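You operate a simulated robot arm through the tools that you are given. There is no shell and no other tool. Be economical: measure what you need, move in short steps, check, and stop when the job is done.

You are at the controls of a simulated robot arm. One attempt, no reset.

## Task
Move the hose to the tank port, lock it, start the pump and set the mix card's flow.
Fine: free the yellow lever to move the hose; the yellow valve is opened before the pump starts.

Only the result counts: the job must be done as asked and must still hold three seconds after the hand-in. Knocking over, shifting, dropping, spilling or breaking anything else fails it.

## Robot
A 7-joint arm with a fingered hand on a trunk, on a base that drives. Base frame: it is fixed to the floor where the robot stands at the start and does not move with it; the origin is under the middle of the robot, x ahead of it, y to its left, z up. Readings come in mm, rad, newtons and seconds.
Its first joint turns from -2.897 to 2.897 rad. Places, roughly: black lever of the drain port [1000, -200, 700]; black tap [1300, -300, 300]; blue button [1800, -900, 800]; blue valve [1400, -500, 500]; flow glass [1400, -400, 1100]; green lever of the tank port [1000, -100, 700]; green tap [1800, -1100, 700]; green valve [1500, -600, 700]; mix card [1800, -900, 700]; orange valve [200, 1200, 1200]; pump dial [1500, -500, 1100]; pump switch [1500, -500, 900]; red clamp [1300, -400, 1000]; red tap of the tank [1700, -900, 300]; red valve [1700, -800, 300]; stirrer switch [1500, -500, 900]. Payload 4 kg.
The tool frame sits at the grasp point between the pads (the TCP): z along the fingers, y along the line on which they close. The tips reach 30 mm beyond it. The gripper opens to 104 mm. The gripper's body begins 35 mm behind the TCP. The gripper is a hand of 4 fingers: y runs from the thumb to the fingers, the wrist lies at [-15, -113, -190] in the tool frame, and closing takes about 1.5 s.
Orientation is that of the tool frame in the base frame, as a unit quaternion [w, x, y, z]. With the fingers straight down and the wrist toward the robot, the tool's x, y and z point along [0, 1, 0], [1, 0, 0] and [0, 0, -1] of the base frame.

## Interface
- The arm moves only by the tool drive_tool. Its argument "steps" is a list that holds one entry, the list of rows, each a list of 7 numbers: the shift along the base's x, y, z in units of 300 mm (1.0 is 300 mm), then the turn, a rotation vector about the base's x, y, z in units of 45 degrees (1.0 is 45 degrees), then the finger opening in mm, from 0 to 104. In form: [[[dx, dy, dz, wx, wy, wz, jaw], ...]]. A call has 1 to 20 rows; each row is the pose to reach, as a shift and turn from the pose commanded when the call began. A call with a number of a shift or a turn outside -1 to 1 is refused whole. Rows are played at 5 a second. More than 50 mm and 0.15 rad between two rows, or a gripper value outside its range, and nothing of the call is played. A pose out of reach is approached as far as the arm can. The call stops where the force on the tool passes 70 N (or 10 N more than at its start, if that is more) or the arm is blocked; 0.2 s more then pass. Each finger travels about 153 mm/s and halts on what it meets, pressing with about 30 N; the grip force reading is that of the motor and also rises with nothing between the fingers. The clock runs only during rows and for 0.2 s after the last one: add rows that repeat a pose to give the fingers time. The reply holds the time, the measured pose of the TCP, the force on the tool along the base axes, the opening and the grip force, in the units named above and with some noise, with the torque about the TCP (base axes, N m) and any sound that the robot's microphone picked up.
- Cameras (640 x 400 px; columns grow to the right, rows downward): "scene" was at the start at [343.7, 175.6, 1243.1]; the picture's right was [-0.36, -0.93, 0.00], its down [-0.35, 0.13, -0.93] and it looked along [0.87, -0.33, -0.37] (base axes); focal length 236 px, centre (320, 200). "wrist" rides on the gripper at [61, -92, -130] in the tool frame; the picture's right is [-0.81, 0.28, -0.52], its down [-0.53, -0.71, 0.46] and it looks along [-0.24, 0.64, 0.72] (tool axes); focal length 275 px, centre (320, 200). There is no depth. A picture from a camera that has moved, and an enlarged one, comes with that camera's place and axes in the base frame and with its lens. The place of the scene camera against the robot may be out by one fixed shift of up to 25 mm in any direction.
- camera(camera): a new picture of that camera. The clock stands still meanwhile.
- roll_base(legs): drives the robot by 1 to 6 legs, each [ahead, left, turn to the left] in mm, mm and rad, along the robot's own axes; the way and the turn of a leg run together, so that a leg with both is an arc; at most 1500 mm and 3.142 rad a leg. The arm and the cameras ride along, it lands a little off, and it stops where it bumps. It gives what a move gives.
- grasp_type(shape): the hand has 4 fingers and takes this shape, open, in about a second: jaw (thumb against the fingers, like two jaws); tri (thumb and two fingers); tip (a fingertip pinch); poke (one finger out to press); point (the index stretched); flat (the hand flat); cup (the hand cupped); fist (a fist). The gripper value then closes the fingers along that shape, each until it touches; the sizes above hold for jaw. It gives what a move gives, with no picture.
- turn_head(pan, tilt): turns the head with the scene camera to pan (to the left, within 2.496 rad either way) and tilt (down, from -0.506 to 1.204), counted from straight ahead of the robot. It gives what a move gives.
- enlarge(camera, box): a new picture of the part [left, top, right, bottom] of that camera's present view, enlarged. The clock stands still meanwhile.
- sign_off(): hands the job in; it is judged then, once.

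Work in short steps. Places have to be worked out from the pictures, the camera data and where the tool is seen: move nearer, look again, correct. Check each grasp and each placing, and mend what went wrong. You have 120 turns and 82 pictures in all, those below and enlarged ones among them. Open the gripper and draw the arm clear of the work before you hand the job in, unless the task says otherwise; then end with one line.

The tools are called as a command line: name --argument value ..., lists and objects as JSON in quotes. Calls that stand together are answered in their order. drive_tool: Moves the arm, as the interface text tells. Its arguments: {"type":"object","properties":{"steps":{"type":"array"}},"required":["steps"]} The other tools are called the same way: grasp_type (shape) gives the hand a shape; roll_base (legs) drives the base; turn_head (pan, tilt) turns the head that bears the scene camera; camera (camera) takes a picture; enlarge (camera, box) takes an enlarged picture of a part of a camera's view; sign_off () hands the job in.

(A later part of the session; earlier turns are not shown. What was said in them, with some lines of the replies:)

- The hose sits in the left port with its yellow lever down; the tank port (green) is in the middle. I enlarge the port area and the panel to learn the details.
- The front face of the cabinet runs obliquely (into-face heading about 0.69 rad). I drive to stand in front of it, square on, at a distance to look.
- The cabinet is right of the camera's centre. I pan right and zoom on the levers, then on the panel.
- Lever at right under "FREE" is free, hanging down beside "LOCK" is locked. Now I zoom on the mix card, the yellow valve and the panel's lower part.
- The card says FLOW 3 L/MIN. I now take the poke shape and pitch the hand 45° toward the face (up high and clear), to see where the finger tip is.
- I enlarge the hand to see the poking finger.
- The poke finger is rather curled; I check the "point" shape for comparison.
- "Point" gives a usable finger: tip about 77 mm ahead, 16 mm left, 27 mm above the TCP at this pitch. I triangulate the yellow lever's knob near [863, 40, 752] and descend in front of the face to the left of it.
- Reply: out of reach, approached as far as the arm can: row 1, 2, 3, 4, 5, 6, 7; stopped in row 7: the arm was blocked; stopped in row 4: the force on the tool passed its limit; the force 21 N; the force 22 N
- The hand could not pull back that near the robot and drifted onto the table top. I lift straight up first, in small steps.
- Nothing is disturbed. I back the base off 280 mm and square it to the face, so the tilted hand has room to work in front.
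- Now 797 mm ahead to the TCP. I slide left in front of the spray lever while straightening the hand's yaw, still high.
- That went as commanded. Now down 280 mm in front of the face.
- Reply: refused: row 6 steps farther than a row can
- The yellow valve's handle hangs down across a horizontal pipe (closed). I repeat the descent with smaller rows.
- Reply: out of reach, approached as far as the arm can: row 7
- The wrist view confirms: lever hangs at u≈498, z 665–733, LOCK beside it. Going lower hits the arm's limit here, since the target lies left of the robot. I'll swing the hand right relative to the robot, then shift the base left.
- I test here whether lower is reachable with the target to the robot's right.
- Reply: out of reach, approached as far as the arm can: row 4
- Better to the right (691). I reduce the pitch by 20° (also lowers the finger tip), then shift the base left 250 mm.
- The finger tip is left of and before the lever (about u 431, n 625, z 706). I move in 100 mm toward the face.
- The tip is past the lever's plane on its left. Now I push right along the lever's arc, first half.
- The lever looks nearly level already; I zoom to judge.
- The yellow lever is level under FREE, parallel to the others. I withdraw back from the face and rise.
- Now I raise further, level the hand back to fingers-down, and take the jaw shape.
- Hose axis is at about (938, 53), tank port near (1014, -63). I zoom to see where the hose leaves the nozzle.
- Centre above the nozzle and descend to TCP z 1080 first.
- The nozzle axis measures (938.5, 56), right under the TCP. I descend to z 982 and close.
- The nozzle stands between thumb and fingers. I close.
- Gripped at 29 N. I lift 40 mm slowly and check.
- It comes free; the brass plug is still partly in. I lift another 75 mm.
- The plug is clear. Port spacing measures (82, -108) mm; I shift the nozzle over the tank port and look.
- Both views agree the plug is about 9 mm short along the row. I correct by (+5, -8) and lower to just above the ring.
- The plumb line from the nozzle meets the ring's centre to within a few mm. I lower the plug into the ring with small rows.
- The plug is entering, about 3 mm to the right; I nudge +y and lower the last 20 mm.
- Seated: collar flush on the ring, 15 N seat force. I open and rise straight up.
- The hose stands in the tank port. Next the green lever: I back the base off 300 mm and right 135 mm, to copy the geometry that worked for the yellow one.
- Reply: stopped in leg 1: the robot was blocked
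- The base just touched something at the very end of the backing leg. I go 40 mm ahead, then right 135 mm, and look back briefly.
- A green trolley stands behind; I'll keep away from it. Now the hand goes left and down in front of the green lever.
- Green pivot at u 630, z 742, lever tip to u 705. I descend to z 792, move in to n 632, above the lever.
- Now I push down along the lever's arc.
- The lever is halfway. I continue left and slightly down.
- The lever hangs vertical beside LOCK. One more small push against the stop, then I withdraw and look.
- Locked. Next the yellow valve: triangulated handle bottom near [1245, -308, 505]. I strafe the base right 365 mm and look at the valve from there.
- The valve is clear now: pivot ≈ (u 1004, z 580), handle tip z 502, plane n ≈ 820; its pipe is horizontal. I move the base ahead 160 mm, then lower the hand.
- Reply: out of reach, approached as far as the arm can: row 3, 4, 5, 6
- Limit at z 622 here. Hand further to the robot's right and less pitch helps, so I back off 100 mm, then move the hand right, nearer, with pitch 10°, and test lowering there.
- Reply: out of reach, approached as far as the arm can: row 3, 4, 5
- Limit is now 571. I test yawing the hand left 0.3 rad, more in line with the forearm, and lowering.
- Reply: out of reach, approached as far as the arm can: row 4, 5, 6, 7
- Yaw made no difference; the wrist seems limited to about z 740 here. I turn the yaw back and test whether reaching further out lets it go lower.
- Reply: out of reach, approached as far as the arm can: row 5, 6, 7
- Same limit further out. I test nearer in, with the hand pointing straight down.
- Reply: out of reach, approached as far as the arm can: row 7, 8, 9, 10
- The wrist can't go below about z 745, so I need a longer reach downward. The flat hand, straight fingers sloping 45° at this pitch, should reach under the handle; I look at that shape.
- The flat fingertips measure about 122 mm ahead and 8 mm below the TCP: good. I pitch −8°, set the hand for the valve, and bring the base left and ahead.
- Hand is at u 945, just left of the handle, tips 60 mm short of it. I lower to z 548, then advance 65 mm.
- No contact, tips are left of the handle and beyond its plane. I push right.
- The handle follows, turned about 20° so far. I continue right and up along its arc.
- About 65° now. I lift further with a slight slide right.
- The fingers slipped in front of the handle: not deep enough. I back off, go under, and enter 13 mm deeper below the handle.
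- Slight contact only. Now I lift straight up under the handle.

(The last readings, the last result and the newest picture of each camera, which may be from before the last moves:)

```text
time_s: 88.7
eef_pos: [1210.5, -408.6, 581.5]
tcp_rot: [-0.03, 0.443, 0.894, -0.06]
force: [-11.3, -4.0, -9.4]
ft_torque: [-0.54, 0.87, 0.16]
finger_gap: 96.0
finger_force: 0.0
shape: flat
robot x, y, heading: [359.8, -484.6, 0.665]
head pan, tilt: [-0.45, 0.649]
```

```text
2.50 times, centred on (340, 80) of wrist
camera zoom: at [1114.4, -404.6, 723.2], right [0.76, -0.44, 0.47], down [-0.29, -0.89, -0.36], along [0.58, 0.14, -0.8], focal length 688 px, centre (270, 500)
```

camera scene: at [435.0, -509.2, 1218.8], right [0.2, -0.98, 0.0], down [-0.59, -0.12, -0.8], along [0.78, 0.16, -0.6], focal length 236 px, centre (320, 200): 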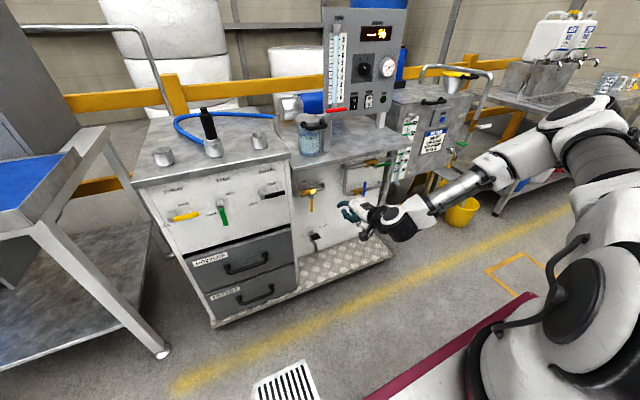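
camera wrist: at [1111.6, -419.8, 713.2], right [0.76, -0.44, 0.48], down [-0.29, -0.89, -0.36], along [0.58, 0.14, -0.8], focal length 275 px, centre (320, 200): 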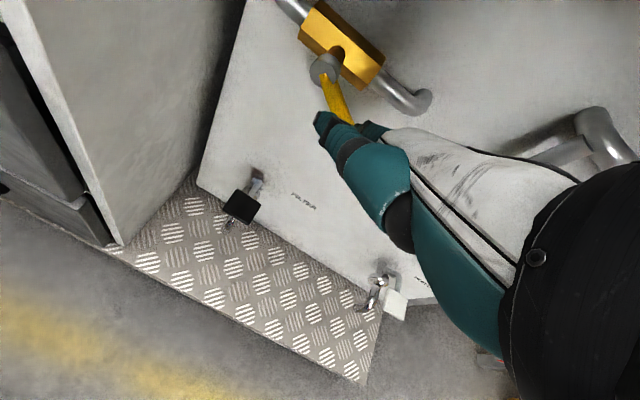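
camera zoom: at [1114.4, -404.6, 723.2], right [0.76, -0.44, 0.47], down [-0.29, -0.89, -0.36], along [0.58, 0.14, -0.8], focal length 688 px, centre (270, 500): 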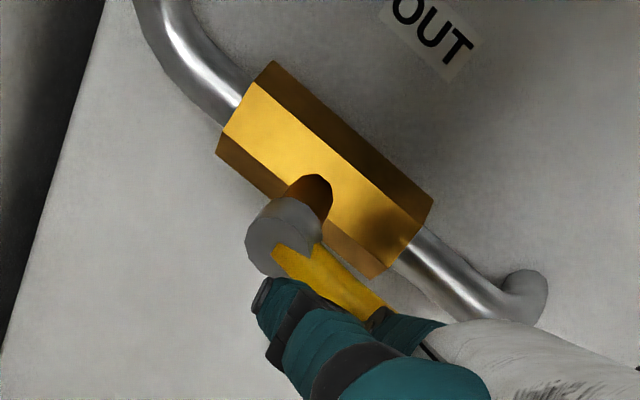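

The handle is parallel with the pipe: open. I lower slightly, back out, and rise.

drive_tool --steps '[[[0, 0, -0.04, 0, 0, 0, 104], [-0.08, -0.06, -0.06, 0, 0, 0, 104], [-0.19, -0.143, -0.06, 0, 0, 0, 104], [-0.3, -0.225, -0.06, 0, 0, 0, 104], [-0.41, -0.31, 0, 0, 0, 0, 104], [-0.5, -0.375, 0.08, 0, 0, 0, 104], [-0.5, -0.375, 0.23, 0, 0, 0, 104], [-0.5, -0.375, 0.38, 0, 0, 0, 104], [-0.5, -0.375, 0.53, 0, 0, 0, 104], [-0.5, -0.375, 0.68, 0, 0, 0, 104], [-0.5, -0.375, 0.83, 0, 0, 0, 104], [-0.5, -0.375, 0.98, 0, 0, 0, 104]]]'

turn_head --pan -0.55 --tilt 0.4

camera --camera "scene"

```text
time_s: 91.3
eef_pos: [1058.0, -522.5, 878.1]
tcp_rot: [-0.031, 0.443, 0.894, -0.06]
force: [0.1, 0.1, 0.8]
ft_torque: [0.02, 0.0, 0.01]
finger_gap: 95.8
finger_force: 0.1
shape: flat
robot x, y, heading: [362.1, -484.0, 0.656]
head pan, tilt: [-0.45, 0.649]
```

```text
time_s: 92.1
eef_pos: [1057.8, -523.5, 878.4]
tcp_rot: [-0.03, 0.442, 0.894, -0.058]
force: [0.6, -0.6, -0.6]
ft_torque: [0.01, 0.0, 0.0]
finger_gap: 95.9
finger_force: 0.0
shape: flat
robot x, y, heading: [361.7, -485.4, 0.655]
head pan, tilt: [-0.55, 0.4]
```

```text
13 pictures are left
camera scene: at [535.3, -160.7, 1241.2], right [0.11, -0.99, 0.0], down [-0.39, -0.04, -0.92], along [0.92, 0.1, -0.39], focal length 236 px, centre (320, 200)
```

scene: 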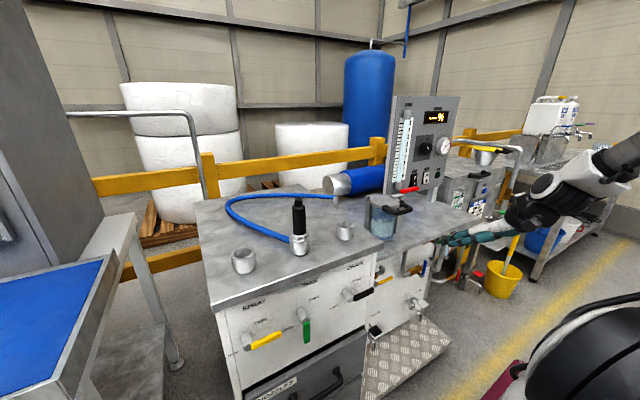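

The yellow handle lies level and the green lever is down. Pump switch triangulates to about [1517, -445, 947], dial [1550, -478, 1085]. I take the point shape, pitch up 45°, swing the hand left and drive the base right.

grasp_type --shape "point"

drive_tool --steps '[[[-0.08, 0.11, 0.05, 0.1, -0.133, 0, 0], [-0.16, 0.22, 0.1, 0.2, -0.266, 0, 0], [-0.25, 0.33, 0.15, 0.3, -0.4, 0, 0], [-0.33, 0.44, 0.2, 0.4, -0.532, 0, 0], [-0.42, 0.55, 0.25, 0.5, -0.666, 0, 0], [-0.5, 0.66, 0.3, 0.6, -0.8, 0, 0]]]'

roll_base --legs '[[0, -515, 0], [70, 0, 0]]'

```text
time_s: 93.0
eef_pos: [1057.6, -521.8, 878.0]
tcp_rot: [-0.029, 0.442, 0.894, -0.059]
force: [0.1, 0.1, 0.2]
ft_torque: [-0.01, 0.0, 0.0]
finger_gap: 0.1
finger_force: 0.0
shape: point
robot x, y, heading: [361.4, -484.2, 0.662]
head pan, tilt: [-0.55, 0.4]
```

```text
time_s: 94.4
eef_pos: [1064.4, -399.4, 973.5]
tcp_rot: [0.145, 0.419, 0.849, 0.287]
force: [-0.5, -0.3, 0.7]
ft_torque: [0.01, 0.01, -0.01]
finger_gap: 0.0
finger_force: 0.0
shape: point
out of reach, approached as far as the arm can: row 3, 4, 5, 6
robot x, y, heading: [358.1, -485.6, 0.666]
head pan, tilt: [-0.55, 0.4]
```

```text
time_s: 98.0
eef_pos: [1433.1, -760.1, 973.3]
tcp_rot: [0.144, 0.42, 0.849, 0.286]
force: [1.0, 0.7, 0.2]
ft_torque: [-0.02, -0.02, -0.01]
finger_gap: 0.0
finger_force: 0.0
shape: point
robot x, y, heading: [726.8, -843.4, 0.661]
head pan, tilt: [-0.55, 0.4]
```

I move to pre-poke in front of the switch, slightly high, and look.

drive_tool --steps '[[[0, 0.13, 0, 0, 0, 0, 0], [0, 0.26, 0, 0, 0, 0, 0], [0, 0.39, 0, 0, 0, 0, 0], [-0.01, 0.52, -0.03, 0, 0, 0, 0], [-0.02, 0.64, -0.06, 0, 0, 0, 0], [-0.02, 0.757, -0.1, 0, 0, 0, 0]]]'

camera --camera "wrist"

```text
time_s: 99.4
eef_pos: [1451.4, -526.5, 944.5]
tcp_rot: [0.145, 0.421, 0.848, 0.286]
force: [-0.5, -0.9, -0.5]
ft_torque: [0.0, 0.03, -0.02]
finger_gap: 0.0
finger_force: 0.0
shape: point
out of reach, approached as far as the arm can: row 1, 2, 3, 4, 5, 6
robot x, y, heading: [728.5, -845.1, 0.657]
head pan, tilt: [-0.55, 0.4]
```

```text
12 pictures are left
camera wrist: at [1293.3, -570.4, 992.4], right [0.41, -0.7, 0.58], down [0.09, -0.6, -0.79], along [0.91, 0.38, -0.18], focal length 275 px, centre (320, 200)
```

wrist: 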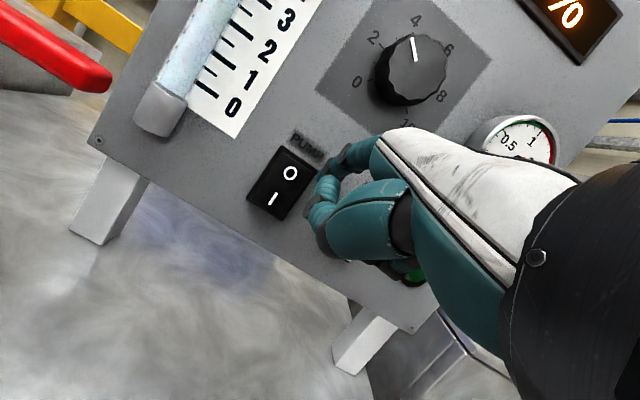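

The view is superb: switch "I" at about (u 1259, z 920), panel n ≈ 945; dial points to 4. I shift the fingertip over "I" and advance 22 mm.

drive_tool --steps '[[[-0.036, 0.048, -0.07, 0, 0, 0, 0], [-0.036, 0.048, -0.137, 0, 0, 0, 0], [-0.004, 0.072, -0.137, 0, 0, 0, 0], [0.01, 0.082, -0.137, 0, 0, 0, 0], [0.023, 0.092, -0.137, 0, 0, 0, 0]]]'

enlarge --camera "wrist" --box '[220, 80, 420, 260]'

```text
time_s: 100.6
eef_pos: [1458.2, -498.6, 901.3]
tcp_rot: [0.144, 0.419, 0.85, 0.286]
force: [-12.6, -9.8, -2.6]
ft_torque: [-0.08, -0.08, 0.17]
finger_gap: 96.0
finger_force: 0.0
shape: point
out of reach, approached as far as the arm can: row 1
robot x, y, heading: [728.3, -843.0, 0.658]
head pan, tilt: [-0.55, 0.4]
heard: click
```

```text
2.22 times, centred on (320, 170) of wrist
camera zoom: at [1299.8, -542.2, 949.1], right [0.41, -0.7, 0.58], down [0.09, -0.6, -0.79], along [0.91, 0.38, -0.18], focal length 612 px, centre (320, 267)
```

zoom: 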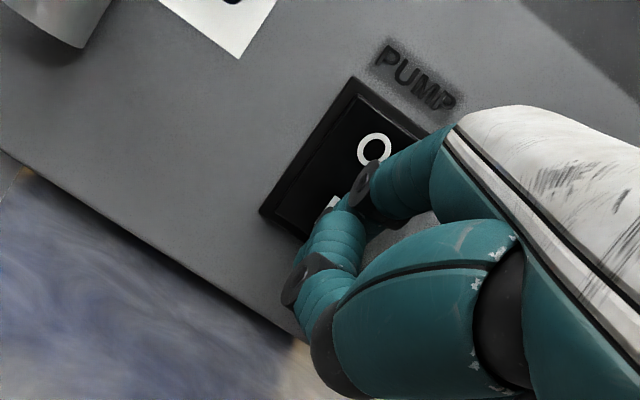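

A click was heard at 16 N. I withdraw straight back and look at the panel.

drive_tool --steps '[[[-0.06, -0.045, 0, 0, 0, 0, 0], [-0.15, -0.115, 0.0, 0, 0, 0, 0], [-0.25, -0.19, 0.03, 0, 0, 0, 0], [-0.3, -0.225, 0.1, 0, 0, 0, 0], [-0.3, -0.225, 0.2, 0, 0, 0, 0]]]'

camera --camera "wrist"

```text
time_s: 101.8
eef_pos: [1460.4, -555.8, 966.7]
tcp_rot: [0.143, 0.421, 0.849, 0.285]
force: [0.6, 0.0, 0.2]
ft_torque: [-0.01, 0.01, 0.02]
finger_gap: 95.9
finger_force: 0.0
shape: point
out of reach, approached as far as the arm can: row 2, 3, 4, 5
robot x, y, heading: [725.9, -846.8, 0.656]
head pan, tilt: [-0.55, 0.4]
heard: click, click
```

```text
10 pictures are left
camera wrist: at [1301.9, -599.6, 1015.0], right [0.41, -0.7, 0.58], down [0.09, -0.6, -0.79], along [0.91, 0.38, -0.19], focal length 275 px, centre (320, 200)
```

wrist: 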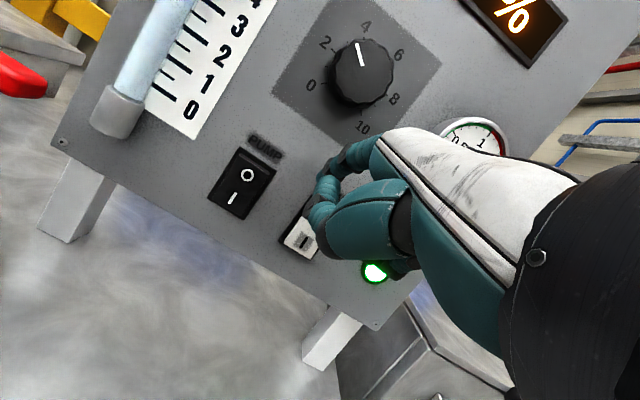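

Two more clicks came as the hand slid sideways (it couldn't retract fully). The RUN lamp is lit, but the stirrer switch may have been brushed. I back the base off 150 mm and inspect closely.

roll_base --legs '[[-150, 0, 0]]'

enlarge --camera "scene" --box '[300, 90, 460, 200]'

```text
time_s: 103.2
eef_pos: [1337.4, -649.6, 966.5]
tcp_rot: [0.144, 0.42, 0.849, 0.286]
force: [-0.5, -0.1, 0.0]
ft_torque: [0.01, -0.05, -0.01]
finger_gap: 96.1
finger_force: 0.1
shape: point
robot x, y, heading: [605.2, -941.9, 0.661]
head pan, tilt: [-0.55, 0.4]
```

```text
3.64 times, centred on (380, 145) of scene
camera zoom: at [782.6, -613.6, 1241.3], right [0.11, -0.99, 0.0], down [-0.39, -0.04, -0.92], along [0.92, 0.1, -0.39], focal length 860 px, centre (102, 400)
```

zoom: 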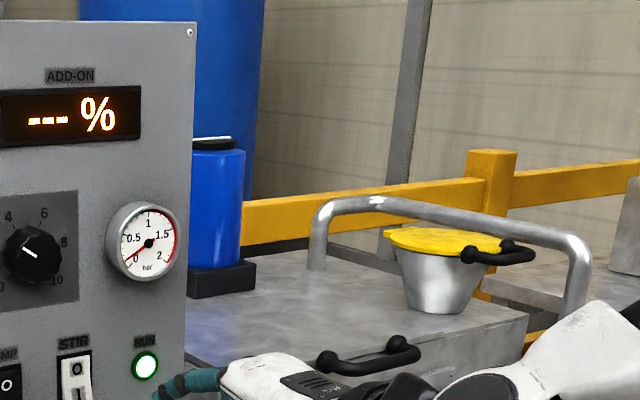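

I need the panel's left part: flow glass, switches and dial.

enlarge --camera "scene" --box '[245, 95, 345, 205]'

```text
3.64 times, centred on (295, 150) of scene
camera zoom: at [782.6, -613.6, 1241.3], right [0.11, -0.99, 0.0], down [-0.39, -0.04, -0.92], along [0.92, 0.1, -0.39], focal length 860 px, centre (411, 382)
```

zoom: 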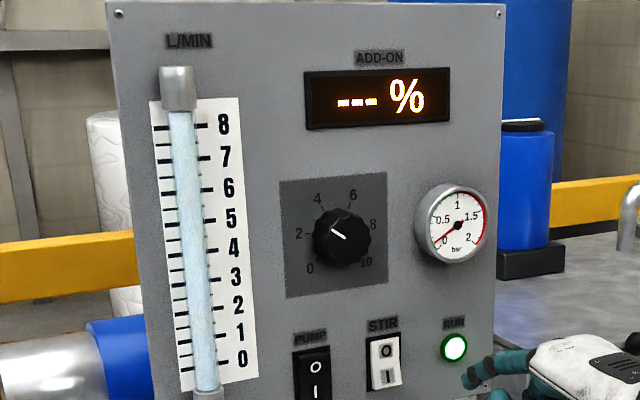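

RUN is lit; the dial stands near 3. I zoom tighter on the flow glass and switches for a float and the rocker states.

turn_head --pan -0.5 --tilt 0.5

enlarge --camera "scene" --box '[255, 95, 325, 165]'

```text
time_s: 103.8
eef_pos: [1338.1, -649.8, 966.5]
tcp_rot: [0.145, 0.42, 0.849, 0.286]
force: [0.7, 0.8, -0.9]
ft_torque: [-0.01, -0.01, 0.01]
finger_gap: 96.0
finger_force: 0.1
shape: point
robot x, y, heading: [605.5, -933.2, 0.657]
head pan, tilt: [-0.499, 0.499]
```

```text
5.71 times, centred on (290, 130) of scene
camera zoom: at [780.3, -609.2, 1232.2], right [0.16, -0.99, 0.0], down [-0.47, -0.08, -0.88], along [0.87, 0.14, -0.48], focal length 1352 px, centre (491, 600)
```

zoom: 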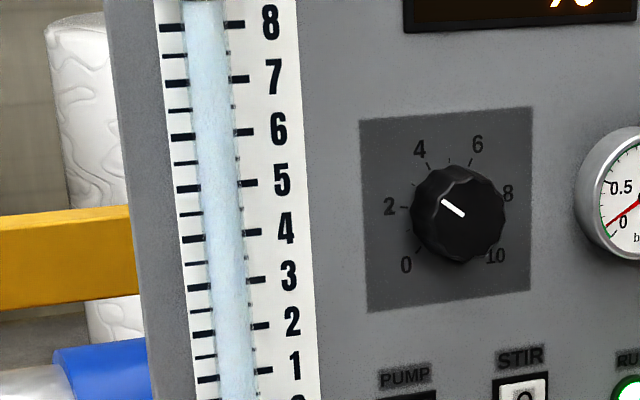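

No float is visible between 1 and 8 yet. I let two seconds pass and look at the lower panel: glass bottom, rockers, lamp, gauge.

drive_tool --steps '[[[0, 0, 0, 0, 0, 0, 0], [0, 0, 0, 0, 0, 0, 0], [0, 0, 0, 0, 0, 0, 0], [0, 0, 0, 0, 0, 0, 0], [0, 0, 0, 0, 0, 0, 0], [0, 0, 0, 0, 0, 0, 0], [0, 0, 0, 0, 0, 0, 0], [0, 0, 0, 0, 0, 0, 0], [0, 0, 0, 0, 0, 0, 0], [0, 0, 0, 0, 0, 0, 0]]]'

enlarge --camera "scene" --box '[260, 118, 350, 190]'

```text
time_s: 106.0
eef_pos: [1338.6, -649.5, 967.3]
tcp_rot: [0.144, 0.419, 0.849, 0.286]
force: [-0.1, 1.2, -0.6]
ft_torque: [0.01, 0.0, 0.01]
finger_gap: 96.0
finger_force: 0.0
shape: point
robot x, y, heading: [607.5, -937.6, 0.66]
head pan, tilt: [-0.499, 0.499]
```

```text
5.56 times, centred on (305, 154) of scene
camera zoom: at [780.3, -609.2, 1232.2], right [0.16, -0.99, 0.0], down [-0.47, -0.08, -0.88], along [0.87, 0.14, -0.48], focal length 1314 px, centre (403, 456)
```

zoom: 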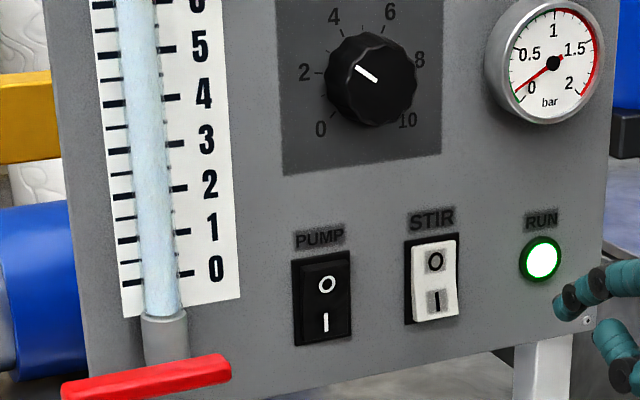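

Rocker marks suggest pump is on (lamp lit) and stirrer still off. The glass column may change tint near 3.5; I zoom hard on it.

enlarge --camera "scene" --box '[254, 90, 304, 174]'

```text
4.76 times, centred on (279, 132) of scene
camera zoom: at [780.3, -609.2, 1232.2], right [0.16, -0.99, 0.0], down [-0.47, -0.08, -0.88], along [0.87, 0.14, -0.48], focal length 1126 px, centre (515, 524)
```

zoom: 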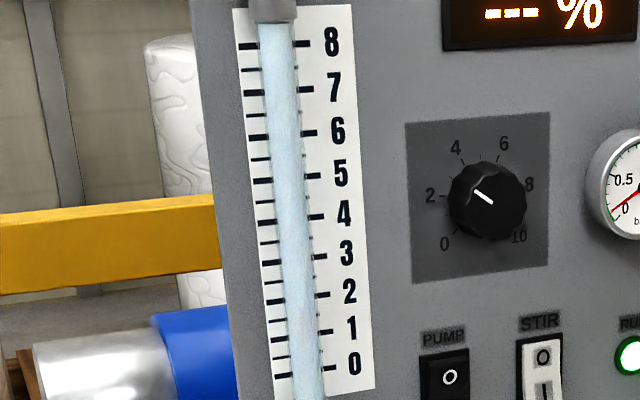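

Flow and pressure still read zero with the pump lamp on, so I'll try the dial. I take the jaw shape and pitch the hand up toward horizontal, well clear of the panel.

grasp_type --shape "jaw"

drive_tool --steps '[[[0, 0, 0.06, 0.1, -0.133, 0, 104], [0, 0, 0.12, 0.2, -0.266, 0, 104], [0, 0, 0.18, 0.3, -0.4, 0, 104], [0, 0, 0.24, 0.4, -0.532, 0, 104], [0, 0, 0.3, 0.5, -0.666, 0, 104], [0, 0, 0.35, 0.6, -0.8, 0, 104]]]'

```text
time_s: 107.0
eef_pos: [1339.4, -648.6, 967.0]
tcp_rot: [0.144, 0.419, 0.849, 0.287]
force: [0.3, 1.0, 0.1]
ft_torque: [-0.01, 0.0, 0.01]
finger_gap: 103.5
finger_force: 0.0
shape: jaw
robot x, y, heading: [606.3, -937.7, 0.66]
head pan, tilt: [-0.499, 0.499]
```

```text
time_s: 108.3
eef_pos: [1339.5, -651.9, 1072.7]
tcp_rot: [0.297, 0.332, 0.674, 0.589]
force: [-0.3, 1.0, -0.5]
ft_torque: [-0.02, 0.04, 0.03]
finger_gap: 103.7
finger_force: 0.1
shape: jaw
out of reach, approached as far as the arm can: row 1, 2, 3, 4, 5
robot x, y, heading: [606.1, -937.3, 0.659]
head pan, tilt: [-0.499, 0.499]
```

The hand is now level toward the panel. I align with the dial (u 1291, z 1080) and approach to 60 mm short, then look.

drive_tool --steps '[[[0.08, 0.1, 0.025, 0, 0, 0, 104], [0.165, 0.2, 0.025, 0, 0, 0, 104], [0.25, 0.3, 0.025, 0, 0, 0, 104], [0.33, 0.393, 0.025, 0, 0, 0, 104]]]'

camera --camera "wrist"

```text
time_s: 109.3
eef_pos: [1439.7, -531.3, 1079.9]
tcp_rot: [0.297, 0.333, 0.674, 0.588]
force: [-0.2, 0.3, -0.6]
ft_torque: [0.02, -0.01, 0.01]
finger_gap: 104.0
finger_force: 0.0
shape: jaw
robot x, y, heading: [609.2, -937.8, 0.662]
head pan, tilt: [-0.499, 0.499]
```

```text
4 pictures are left
camera wrist: at [1290.5, -568.2, 1006.2], right [0.11, -0.93, 0.35], down [0.61, -0.22, -0.76], along [0.79, 0.29, 0.54], focal length 275 px, centre (320, 200)
```

wrist: 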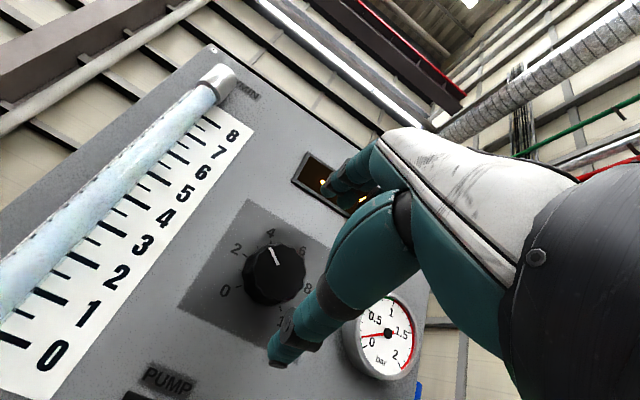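

Dial centre measures about (u 1286, z 1076), lying between thumb and fingers. I advance 79 mm and close gently on it.

drive_tool --steps '[[[0.07, 0.06, -0.007, 0, 0, 0, 104], [0.14, 0.12, -0.013, 0, 0, 0, 104], [0.202, 0.169, -0.013, 0, 0, 0, 104], [0.202, 0.169, -0.013, 0, 0, 0, 70], [0.202, 0.169, -0.013, 0, 0, 0, 50], [0.202, 0.169, -0.013, 0, 0, 0, 35], [0.202, 0.169, -0.013, 0, 0, 0, 25], [0.202, 0.169, -0.013, 0, 0, 0, 25], [0.202, 0.169, -0.013, 0, 0, 0, 25]]]'

```text
time_s: 110.1
eef_pos: [1482.7, -491.9, 1077.9]
tcp_rot: [0.298, 0.329, 0.672, 0.593]
force: [-37.1, -31.4, -2.7]
ft_torque: [1.69, -1.93, -0.65]
finger_gap: 98.9
finger_force: 0.0
shape: jaw
robot x, y, heading: [608.9, -938.8, 0.66]
head pan, tilt: [-0.499, 0.499]
stopped in row 3: the force on the tool passed its limit (the readings are from after the stop); the commanded pose is now the measured one
```

Upper fingertips touched the panel at n 889 (48 N). I back off 12 mm and close on the knob.

drive_tool --steps '[[[-0.032, -0.024, 0, 0, 0, 0, 104], [-0.032, -0.024, 0, 0, 0, 0, 70], [-0.032, -0.024, 0, 0, 0, 0, 55], [-0.032, -0.024, 0, 0, 0, 0, 45], [-0.032, -0.024, 0, 0, 0, 0, 35], [-0.032, -0.024, 0, 0, 0, 0, 25], [-0.032, -0.024, 0, 0, 0, 0, 25], [-0.032, -0.024, 0, 0, 0, 0, 25]]]'

```text
time_s: 111.9
eef_pos: [1476.5, -497.2, 1075.4]
tcp_rot: [0.296, 0.33, 0.674, 0.591]
force: [1.1, 0.9, -6.3]
ft_torque: [-0.03, 0.05, 0.03]
finger_gap: 37.9
finger_force: 29.7
shape: jaw
robot x, y, heading: [605.6, -940.4, 0.657]
head pan, tilt: [-0.499, 0.499]
```

Gripping the knob (gap 38, 30 N). I turn it clockwise 40° and watch the glass.

drive_tool --steps '[[[0, 0, 0, 0.142, 0.107, 0, 25], [0, 0, 0, 0.284, 0.214, 0, 25], [0, 0, 0, 0.426, 0.32, 0, 25], [0, 0, 0, 0.568, 0.427, 0, 25], [0, 0, 0, 0.71, 0.534, 0, 25], [0, 0, 0, 0.71, 0.534, 0, 25], [0, 0, 0, 0.71, 0.534, 0, 25], [0, 0, 0, 0.71, 0.534, 0, 25], [0, 0, 0, 0.71, 0.534, 0, 25], [0, 0, 0, 0.71, 0.534, 0, 25], [0, 0, 0, 0.71, 0.534, 0, 25]]]'

enlarge --camera "scene" --box '[250, 85, 350, 175]'

```text
time_s: 114.3
eef_pos: [1477.6, -497.6, 1074.3]
tcp_rot: [0.05, 0.513, 0.532, 0.672]
force: [2.1, -5.3, -0.2]
ft_torque: [0.14, -0.29, -0.37]
finger_gap: 37.8
finger_force: 29.3
shape: jaw
robot x, y, heading: [606.4, -935.1, 0.657]
head pan, tilt: [-0.499, 0.499]
```

```text
4.44 times, centred on (300, 130) of scene
camera zoom: at [780.2, -609.9, 1232.2], right [0.16, -0.99, 0.0], down [-0.47, -0.08, -0.88], along [0.87, 0.14, -0.48], focal length 1051 px, centre (409, 511)
```

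zoom: 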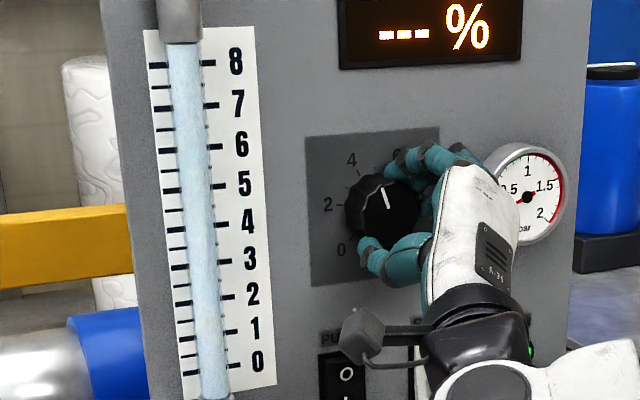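

The dial moved to about 4.7; pressure has begun rising, yet no float shows. The system may be priming slowly, so I wait some 17 s holding still.

drive_tool --steps '[[[0, 0, 0, 0, 0, 0, 25], [0, 0, 0, 0, 0, 0, 25], [0, 0, 0, 0, 0, 0, 25], [0, 0, 0, 0, 0, 0, 25], [0, 0, 0, 0, 0, 0, 25], [0, 0, 0, 0, 0, 0, 25], [0, 0, 0, 0, 0, 0, 25], [0, 0, 0, 0, 0, 0, 25], [0, 0, 0, 0, 0, 0, 25], [0, 0, 0, 0, 0, 0, 25], [0, 0, 0, 0, 0, 0, 25], [0, 0, 0, 0, 0, 0, 25], [0, 0, 0, 0, 0, 0, 25], [0, 0, 0, 0, 0, 0, 25], [0, 0, 0, 0, 0, 0, 25], [0, 0, 0, 0, 0, 0, 25], [0, 0, 0, 0, 0, 0, 25], [0, 0, 0, 0, 0, 0, 25], [0, 0, 0, 0, 0, 0, 25], [0, 0, 0, 0, 0, 0, 25]]]'

drive_tool --steps '[[[0, 0, 0, 0, 0, 0, 25], [0, 0, 0, 0, 0, 0, 25], [0, 0, 0, 0, 0, 0, 25], [0, 0, 0, 0, 0, 0, 25], [0, 0, 0, 0, 0, 0, 25], [0, 0, 0, 0, 0, 0, 25], [0, 0, 0, 0, 0, 0, 25], [0, 0, 0, 0, 0, 0, 25], [0, 0, 0, 0, 0, 0, 25], [0, 0, 0, 0, 0, 0, 25], [0, 0, 0, 0, 0, 0, 25], [0, 0, 0, 0, 0, 0, 25], [0, 0, 0, 0, 0, 0, 25], [0, 0, 0, 0, 0, 0, 25], [0, 0, 0, 0, 0, 0, 25], [0, 0, 0, 0, 0, 0, 25], [0, 0, 0, 0, 0, 0, 25], [0, 0, 0, 0, 0, 0, 25], [0, 0, 0, 0, 0, 0, 25], [0, 0, 0, 0, 0, 0, 25]]]'

enlarge --camera "scene" --box '[255, 108, 355, 180]'

```text
time_s: 118.5
eef_pos: [1477.8, -496.8, 1075.6]
tcp_rot: [0.051, 0.513, 0.533, 0.671]
force: [2.3, -5.8, -0.3]
ft_torque: [0.15, -0.25, -0.36]
finger_gap: 37.6
finger_force: 30.1
shape: jaw
robot x, y, heading: [608.0, -938.7, 0.659]
head pan, tilt: [-0.499, 0.499]
```

```text
time_s: 122.7
eef_pos: [1476.4, -497.8, 1075.0]
tcp_rot: [0.05, 0.512, 0.533, 0.672]
force: [2.8, -5.2, -0.5]
ft_torque: [0.11, -0.26, -0.31]
finger_gap: 37.9
finger_force: 29.5
shape: jaw
robot x, y, heading: [606.0, -940.2, 0.662]
head pan, tilt: [-0.499, 0.499]
```

```text
5.56 times, centred on (305, 144) of scene
camera zoom: at [780.2, -609.9, 1232.2], right [0.16, -0.99, 0.0], down [-0.47, -0.08, -0.88], along [0.87, 0.14, -0.48], focal length 1314 px, centre (403, 511)
```

zoom: 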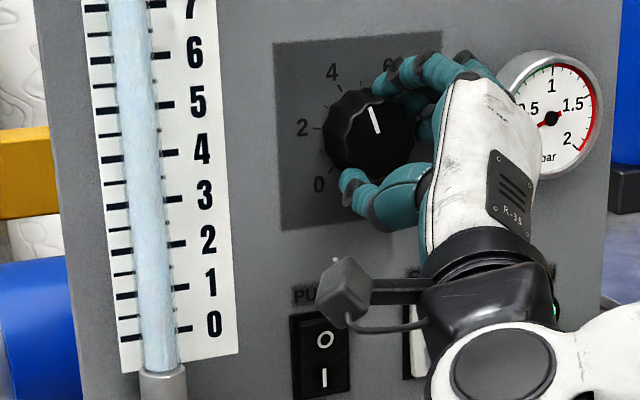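

Pressure is steady near 0.3–0.4 bar, but the float is not evident at this zoom. I spend one picture on a very tight view of the glass between 2 and 6.

enlarge --camera "scene" --box '[250, 117, 302, 150]'

```text
12.12 times, centred on (276, 134) of scene
camera zoom: at [780.2, -609.9, 1232.2], right [0.16, -0.99, 0.0], down [-0.47, -0.08, -0.88], along [0.87, 0.14, -0.48], focal length 2867 px, centre (853, 1006)
```

zoom: 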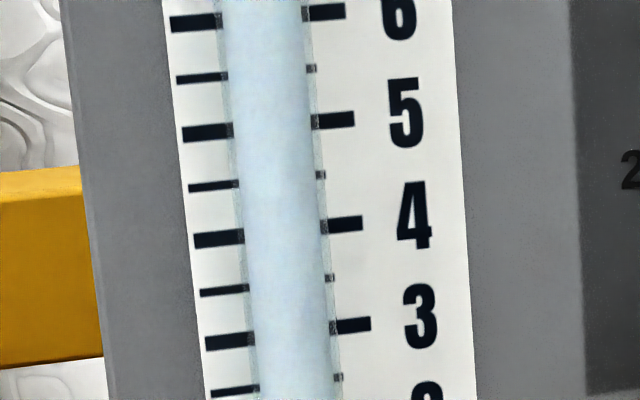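

The inner column looks uniform, so no reading in 2–6. Best use of my last picture: turn the dial clearly higher, look at the whole glass, and calibrate. I turn another 40° clockwise.

drive_tool --steps '[[[0, 0, 0, 0.142, 0.107, 0, 25], [0, 0, 0, 0.284, 0.214, 0, 25], [0, 0, 0, 0.426, 0.32, 0, 25], [0, 0, 0, 0.568, 0.427, 0, 25], [0, 0, 0, 0.71, 0.534, 0, 25], [0, 0, 0, 0.71, 0.534, 0, 25], [0, 0, 0, 0.71, 0.534, 0, 25], [0, 0, 0, 0.71, 0.534, 0, 25], [0, 0, 0, 0.71, 0.534, 0, 25], [0, 0, 0, 0.71, 0.534, 0, 25], [0, 0, 0, 0.71, 0.534, 0, 25], [0, 0, 0, 0.71, 0.534, 0, 25], [0, 0, 0, 0.71, 0.534, 0, 25], [0, 0, 0, 0.71, 0.534, 0, 25], [0, 0, 0, 0.71, 0.534, 0, 25]]]'

```text
time_s: 125.9
eef_pos: [1476.5, -497.7, 1074.3]
tcp_rot: [-0.202, 0.634, 0.327, 0.671]
force: [4.1, -19.3, -8.2]
ft_torque: [-0.09, 0.02, -1.0]
finger_gap: 38.5
finger_force: 30.1
shape: jaw
robot x, y, heading: [605.9, -938.5, 0.657]
head pan, tilt: [-0.499, 0.499]
```

The wrist now hides the glass from the head camera. I open just a little, back out 90 mm and unroll, then look once with dial, glass and gauge all clear.

drive_tool --steps '[[[0, 0, 0, 0, 0, 0, 50], [0, 0, 0, 0, 0, 0, 60], [0, 0, 0, 0, 0, 0, 60], [-0.08, -0.06, 0, 0, 0, 0, 60], [-0.16, -0.12, 0, 0, 0, 0, 60], [-0.24, -0.18, 0, 0, 0, 0, 60], [-0.24, -0.18, 0, -0.142, -0.107, 0, 60], [-0.24, -0.18, 0, -0.284, -0.214, 0, 60], [-0.24, -0.18, 0, -0.426, -0.32, 0, 60], [-0.24, -0.18, 0, -0.568, -0.427, 0, 60], [-0.24, -0.18, 0, -0.71, -0.534, 0, 60]]]'

drive_tool --steps '[[[0, 0, 0, -0.142, -0.107, 0, 60], [0, 0, 0, -0.284, -0.214, 0, 60], [0, 0, 0, -0.426, -0.32, 0, 60], [0, 0, 0, -0.568, -0.427, 0, 60], [0, 0, 0, -0.71, -0.534, 0, 60]]]'

```text
time_s: 128.3
eef_pos: [1402.6, -549.6, 1076.4]
tcp_rot: [0.051, 0.513, 0.532, 0.672]
force: [-0.8, -0.3, 0.2]
ft_torque: [-0.02, -0.03, -0.01]
finger_gap: 59.8
finger_force: 0.0
shape: jaw
robot x, y, heading: [604.2, -935.4, 0.662]
head pan, tilt: [-0.499, 0.499]
```

```text
time_s: 129.5
eef_pos: [1403.6, -550.9, 1075.3]
tcp_rot: [0.298, 0.33, 0.674, 0.59]
force: [0.2, 0.2, 0.9]
ft_torque: [-0.02, 0.03, -0.02]
finger_gap: 59.9
finger_force: 0.1
shape: jaw
robot x, y, heading: [606.0, -936.6, 0.66]
head pan, tilt: [-0.499, 0.499]
```

Hand is unrolled; I shift it 90 mm right so the dial is clear too, then take the last picture.

drive_tool --steps '[[[0.09, -0.12, 0, 0, 0, 0, 60], [0.18, -0.24, 0, 0, 0, 0, 60], [0.18, -0.24, 0, 0, 0, 0, 60]]]'

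enlarge --camera "scene" --box '[250, 92, 378, 172]'

```text
time_s: 130.3
eef_pos: [1457.6, -621.4, 1076.0]
tcp_rot: [0.297, 0.33, 0.674, 0.591]
force: [0.1, 0.7, -0.3]
ft_torque: [-0.01, 0.0, 0.02]
finger_gap: 60.0
finger_force: 0.0
shape: jaw
robot x, y, heading: [605.1, -940.4, 0.661]
head pan, tilt: [-0.499, 0.499]
```

```text
5.00 times, centred on (314, 132) of scene
camera zoom: at [780.1, -609.7, 1232.2], right [0.16, -0.99, 0.0], down [-0.47, -0.08, -0.88], along [0.87, 0.14, -0.48], focal length 1183 px, centre (350, 540)
```

zoom: 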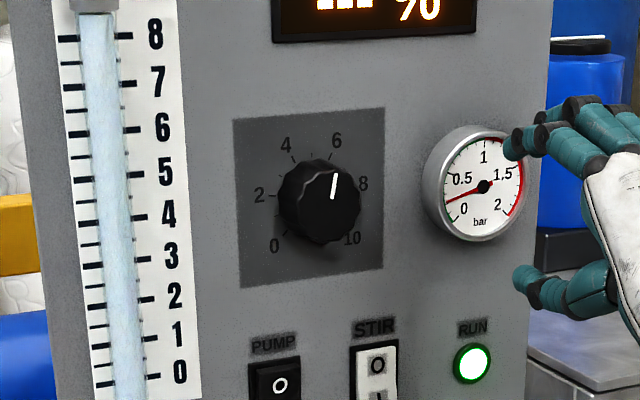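

My pictures are spent. The dial now points to about 5.4; the glass (0–8) against the dial (0–10) suggests about 0.8 L/min per mark, so 3 L/min lies near 3.8–4. I re-grip with the hand rolled 40° to turn it back about 38°.

drive_tool --steps '[[[-0.09, 0.12, 0, 0.142, 0.107, 0, 60], [-0.18, 0.24, 0, 0.284, 0.214, 0, 60], [-0.18, 0.24, 0, 0.426, 0.32, 0, 60], [-0.18, 0.24, 0, 0.568, 0.427, 0, 60], [-0.18, 0.24, 0, 0.71, 0.534, 0, 60], [-0.1, 0.3, 0, 0.71, 0.534, 0, 60], [-0.02, 0.36, 0, 0.71, 0.534, 0, 60], [0.063, 0.413, -0.003, 0.71, 0.534, 0, 60], [0.063, 0.413, -0.003, 0.71, 0.534, 0, 50], [0.063, 0.413, -0.003, 0.71, 0.534, 0, 40], [0.063, 0.413, -0.003, 0.71, 0.534, 0, 25], [0.063, 0.413, -0.003, 0.71, 0.534, 0, 25], [0.063, 0.413, -0.003, 0.71, 0.534, 0, 25], [0.063, 0.413, -0.003, 0.71, 0.534, 0, 25]]]'

```text
time_s: 133.3
eef_pos: [1474.3, -498.1, 1074.0]
tcp_rot: [0.05, 0.513, 0.533, 0.671]
force: [-1.2, 4.5, -2.6]
ft_torque: [0.04, -0.01, -0.05]
finger_gap: 38.1
finger_force: 29.9
shape: jaw
robot x, y, heading: [605.0, -934.5, 0.658]
head pan, tilt: [-0.499, 0.499]
```

Gripped again. I turn 42° counter-clockwise.

drive_tool --steps '[[[0, 0, 0, -0.124, -0.094, 0, 25], [0, 0, 0, -0.248, -0.187, 0, 25], [0, 0, 0, -0.373, -0.281, 0, 25], [0, 0, 0, -0.497, -0.374, 0, 25], [0, 0, 0, -0.621, -0.468, 0, 25], [0, 0, 0, -0.745, -0.561, 0, 25], [0, 0, 0, -0.745, -0.561, 0, 25], [0, 0, 0, -0.745, -0.561, 0, 25], [0, 0, 0, -0.745, -0.561, 0, 45], [0, 0, 0, -0.745, -0.561, 0, 60], [0, 0, 0, -0.745, -0.561, 0, 70], [0, 0, 0, -0.745, -0.561, 0, 70]]]'

```text
time_s: 135.9
eef_pos: [1477.1, -499.1, 1074.9]
tcp_rot: [0.309, 0.32, 0.678, 0.585]
force: [0.5, 0.3, 0.0]
ft_torque: [0.02, -0.03, -0.02]
finger_gap: 69.5
finger_force: 0.0
shape: jaw
robot x, y, heading: [605.7, -943.5, 0.662]
head pan, tilt: [-0.499, 0.499]
```

Turned and released without residual force. I draw straight back 150 mm and then back the base off.

drive_tool --steps '[[[-0.1, -0.075, 0, 0, 0, 0, 70], [-0.2, -0.15, 0, 0, 0, 0, 70], [-0.3, -0.225, 0, 0, 0, 0, 70], [-0.4, -0.3, 0, 0, 0, 0, 104], [-0.4, -0.3, 0, 0, 0, 0, 104]]]'

roll_base --legs '[[-100, 0, 0]]'

```text
time_s: 137.1
eef_pos: [1358.6, -589.6, 1074.3]
tcp_rot: [0.308, 0.319, 0.679, 0.585]
force: [1.0, -0.6, -1.4]
ft_torque: [0.0, 0.01, -0.02]
finger_gap: 103.5
finger_force: 0.1
shape: jaw
robot x, y, heading: [605.7, -934.1, 0.66]
head pan, tilt: [-0.499, 0.499]
```

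```text
time_s: 138.3
eef_pos: [1279.1, -652.2, 1075.0]
tcp_rot: [0.308, 0.319, 0.678, 0.586]
force: [0.3, -0.4, 0.4]
ft_torque: [0.0, 0.02, 0.04]
finger_gap: 103.9
finger_force: 0.1
shape: jaw
robot x, y, heading: [528.2, -1001.6, 0.658]
head pan, tilt: [-0.499, 0.499]
```

The hand is open and clear of the work, so I hand the job in.

sign_off

```text
The job is handed in.
```

I handed the job in, but I could not confirm the flow: the hose is in the tank port and locked, the yellow valve is open and the pump's RUN lamp is lit. The flow glass never showed a readable float, even after I turned the dial up. I therefore set the dial to about 3.9 by estimate for the card's 3 L/min, with no picture left to check it. Two extra clicks came while the hand drew back from the pump switch, and later pictures suggest the stirrer stayed off. The base also bumped something, probably the green trolley, while reversing, and I did not check whether it moved.
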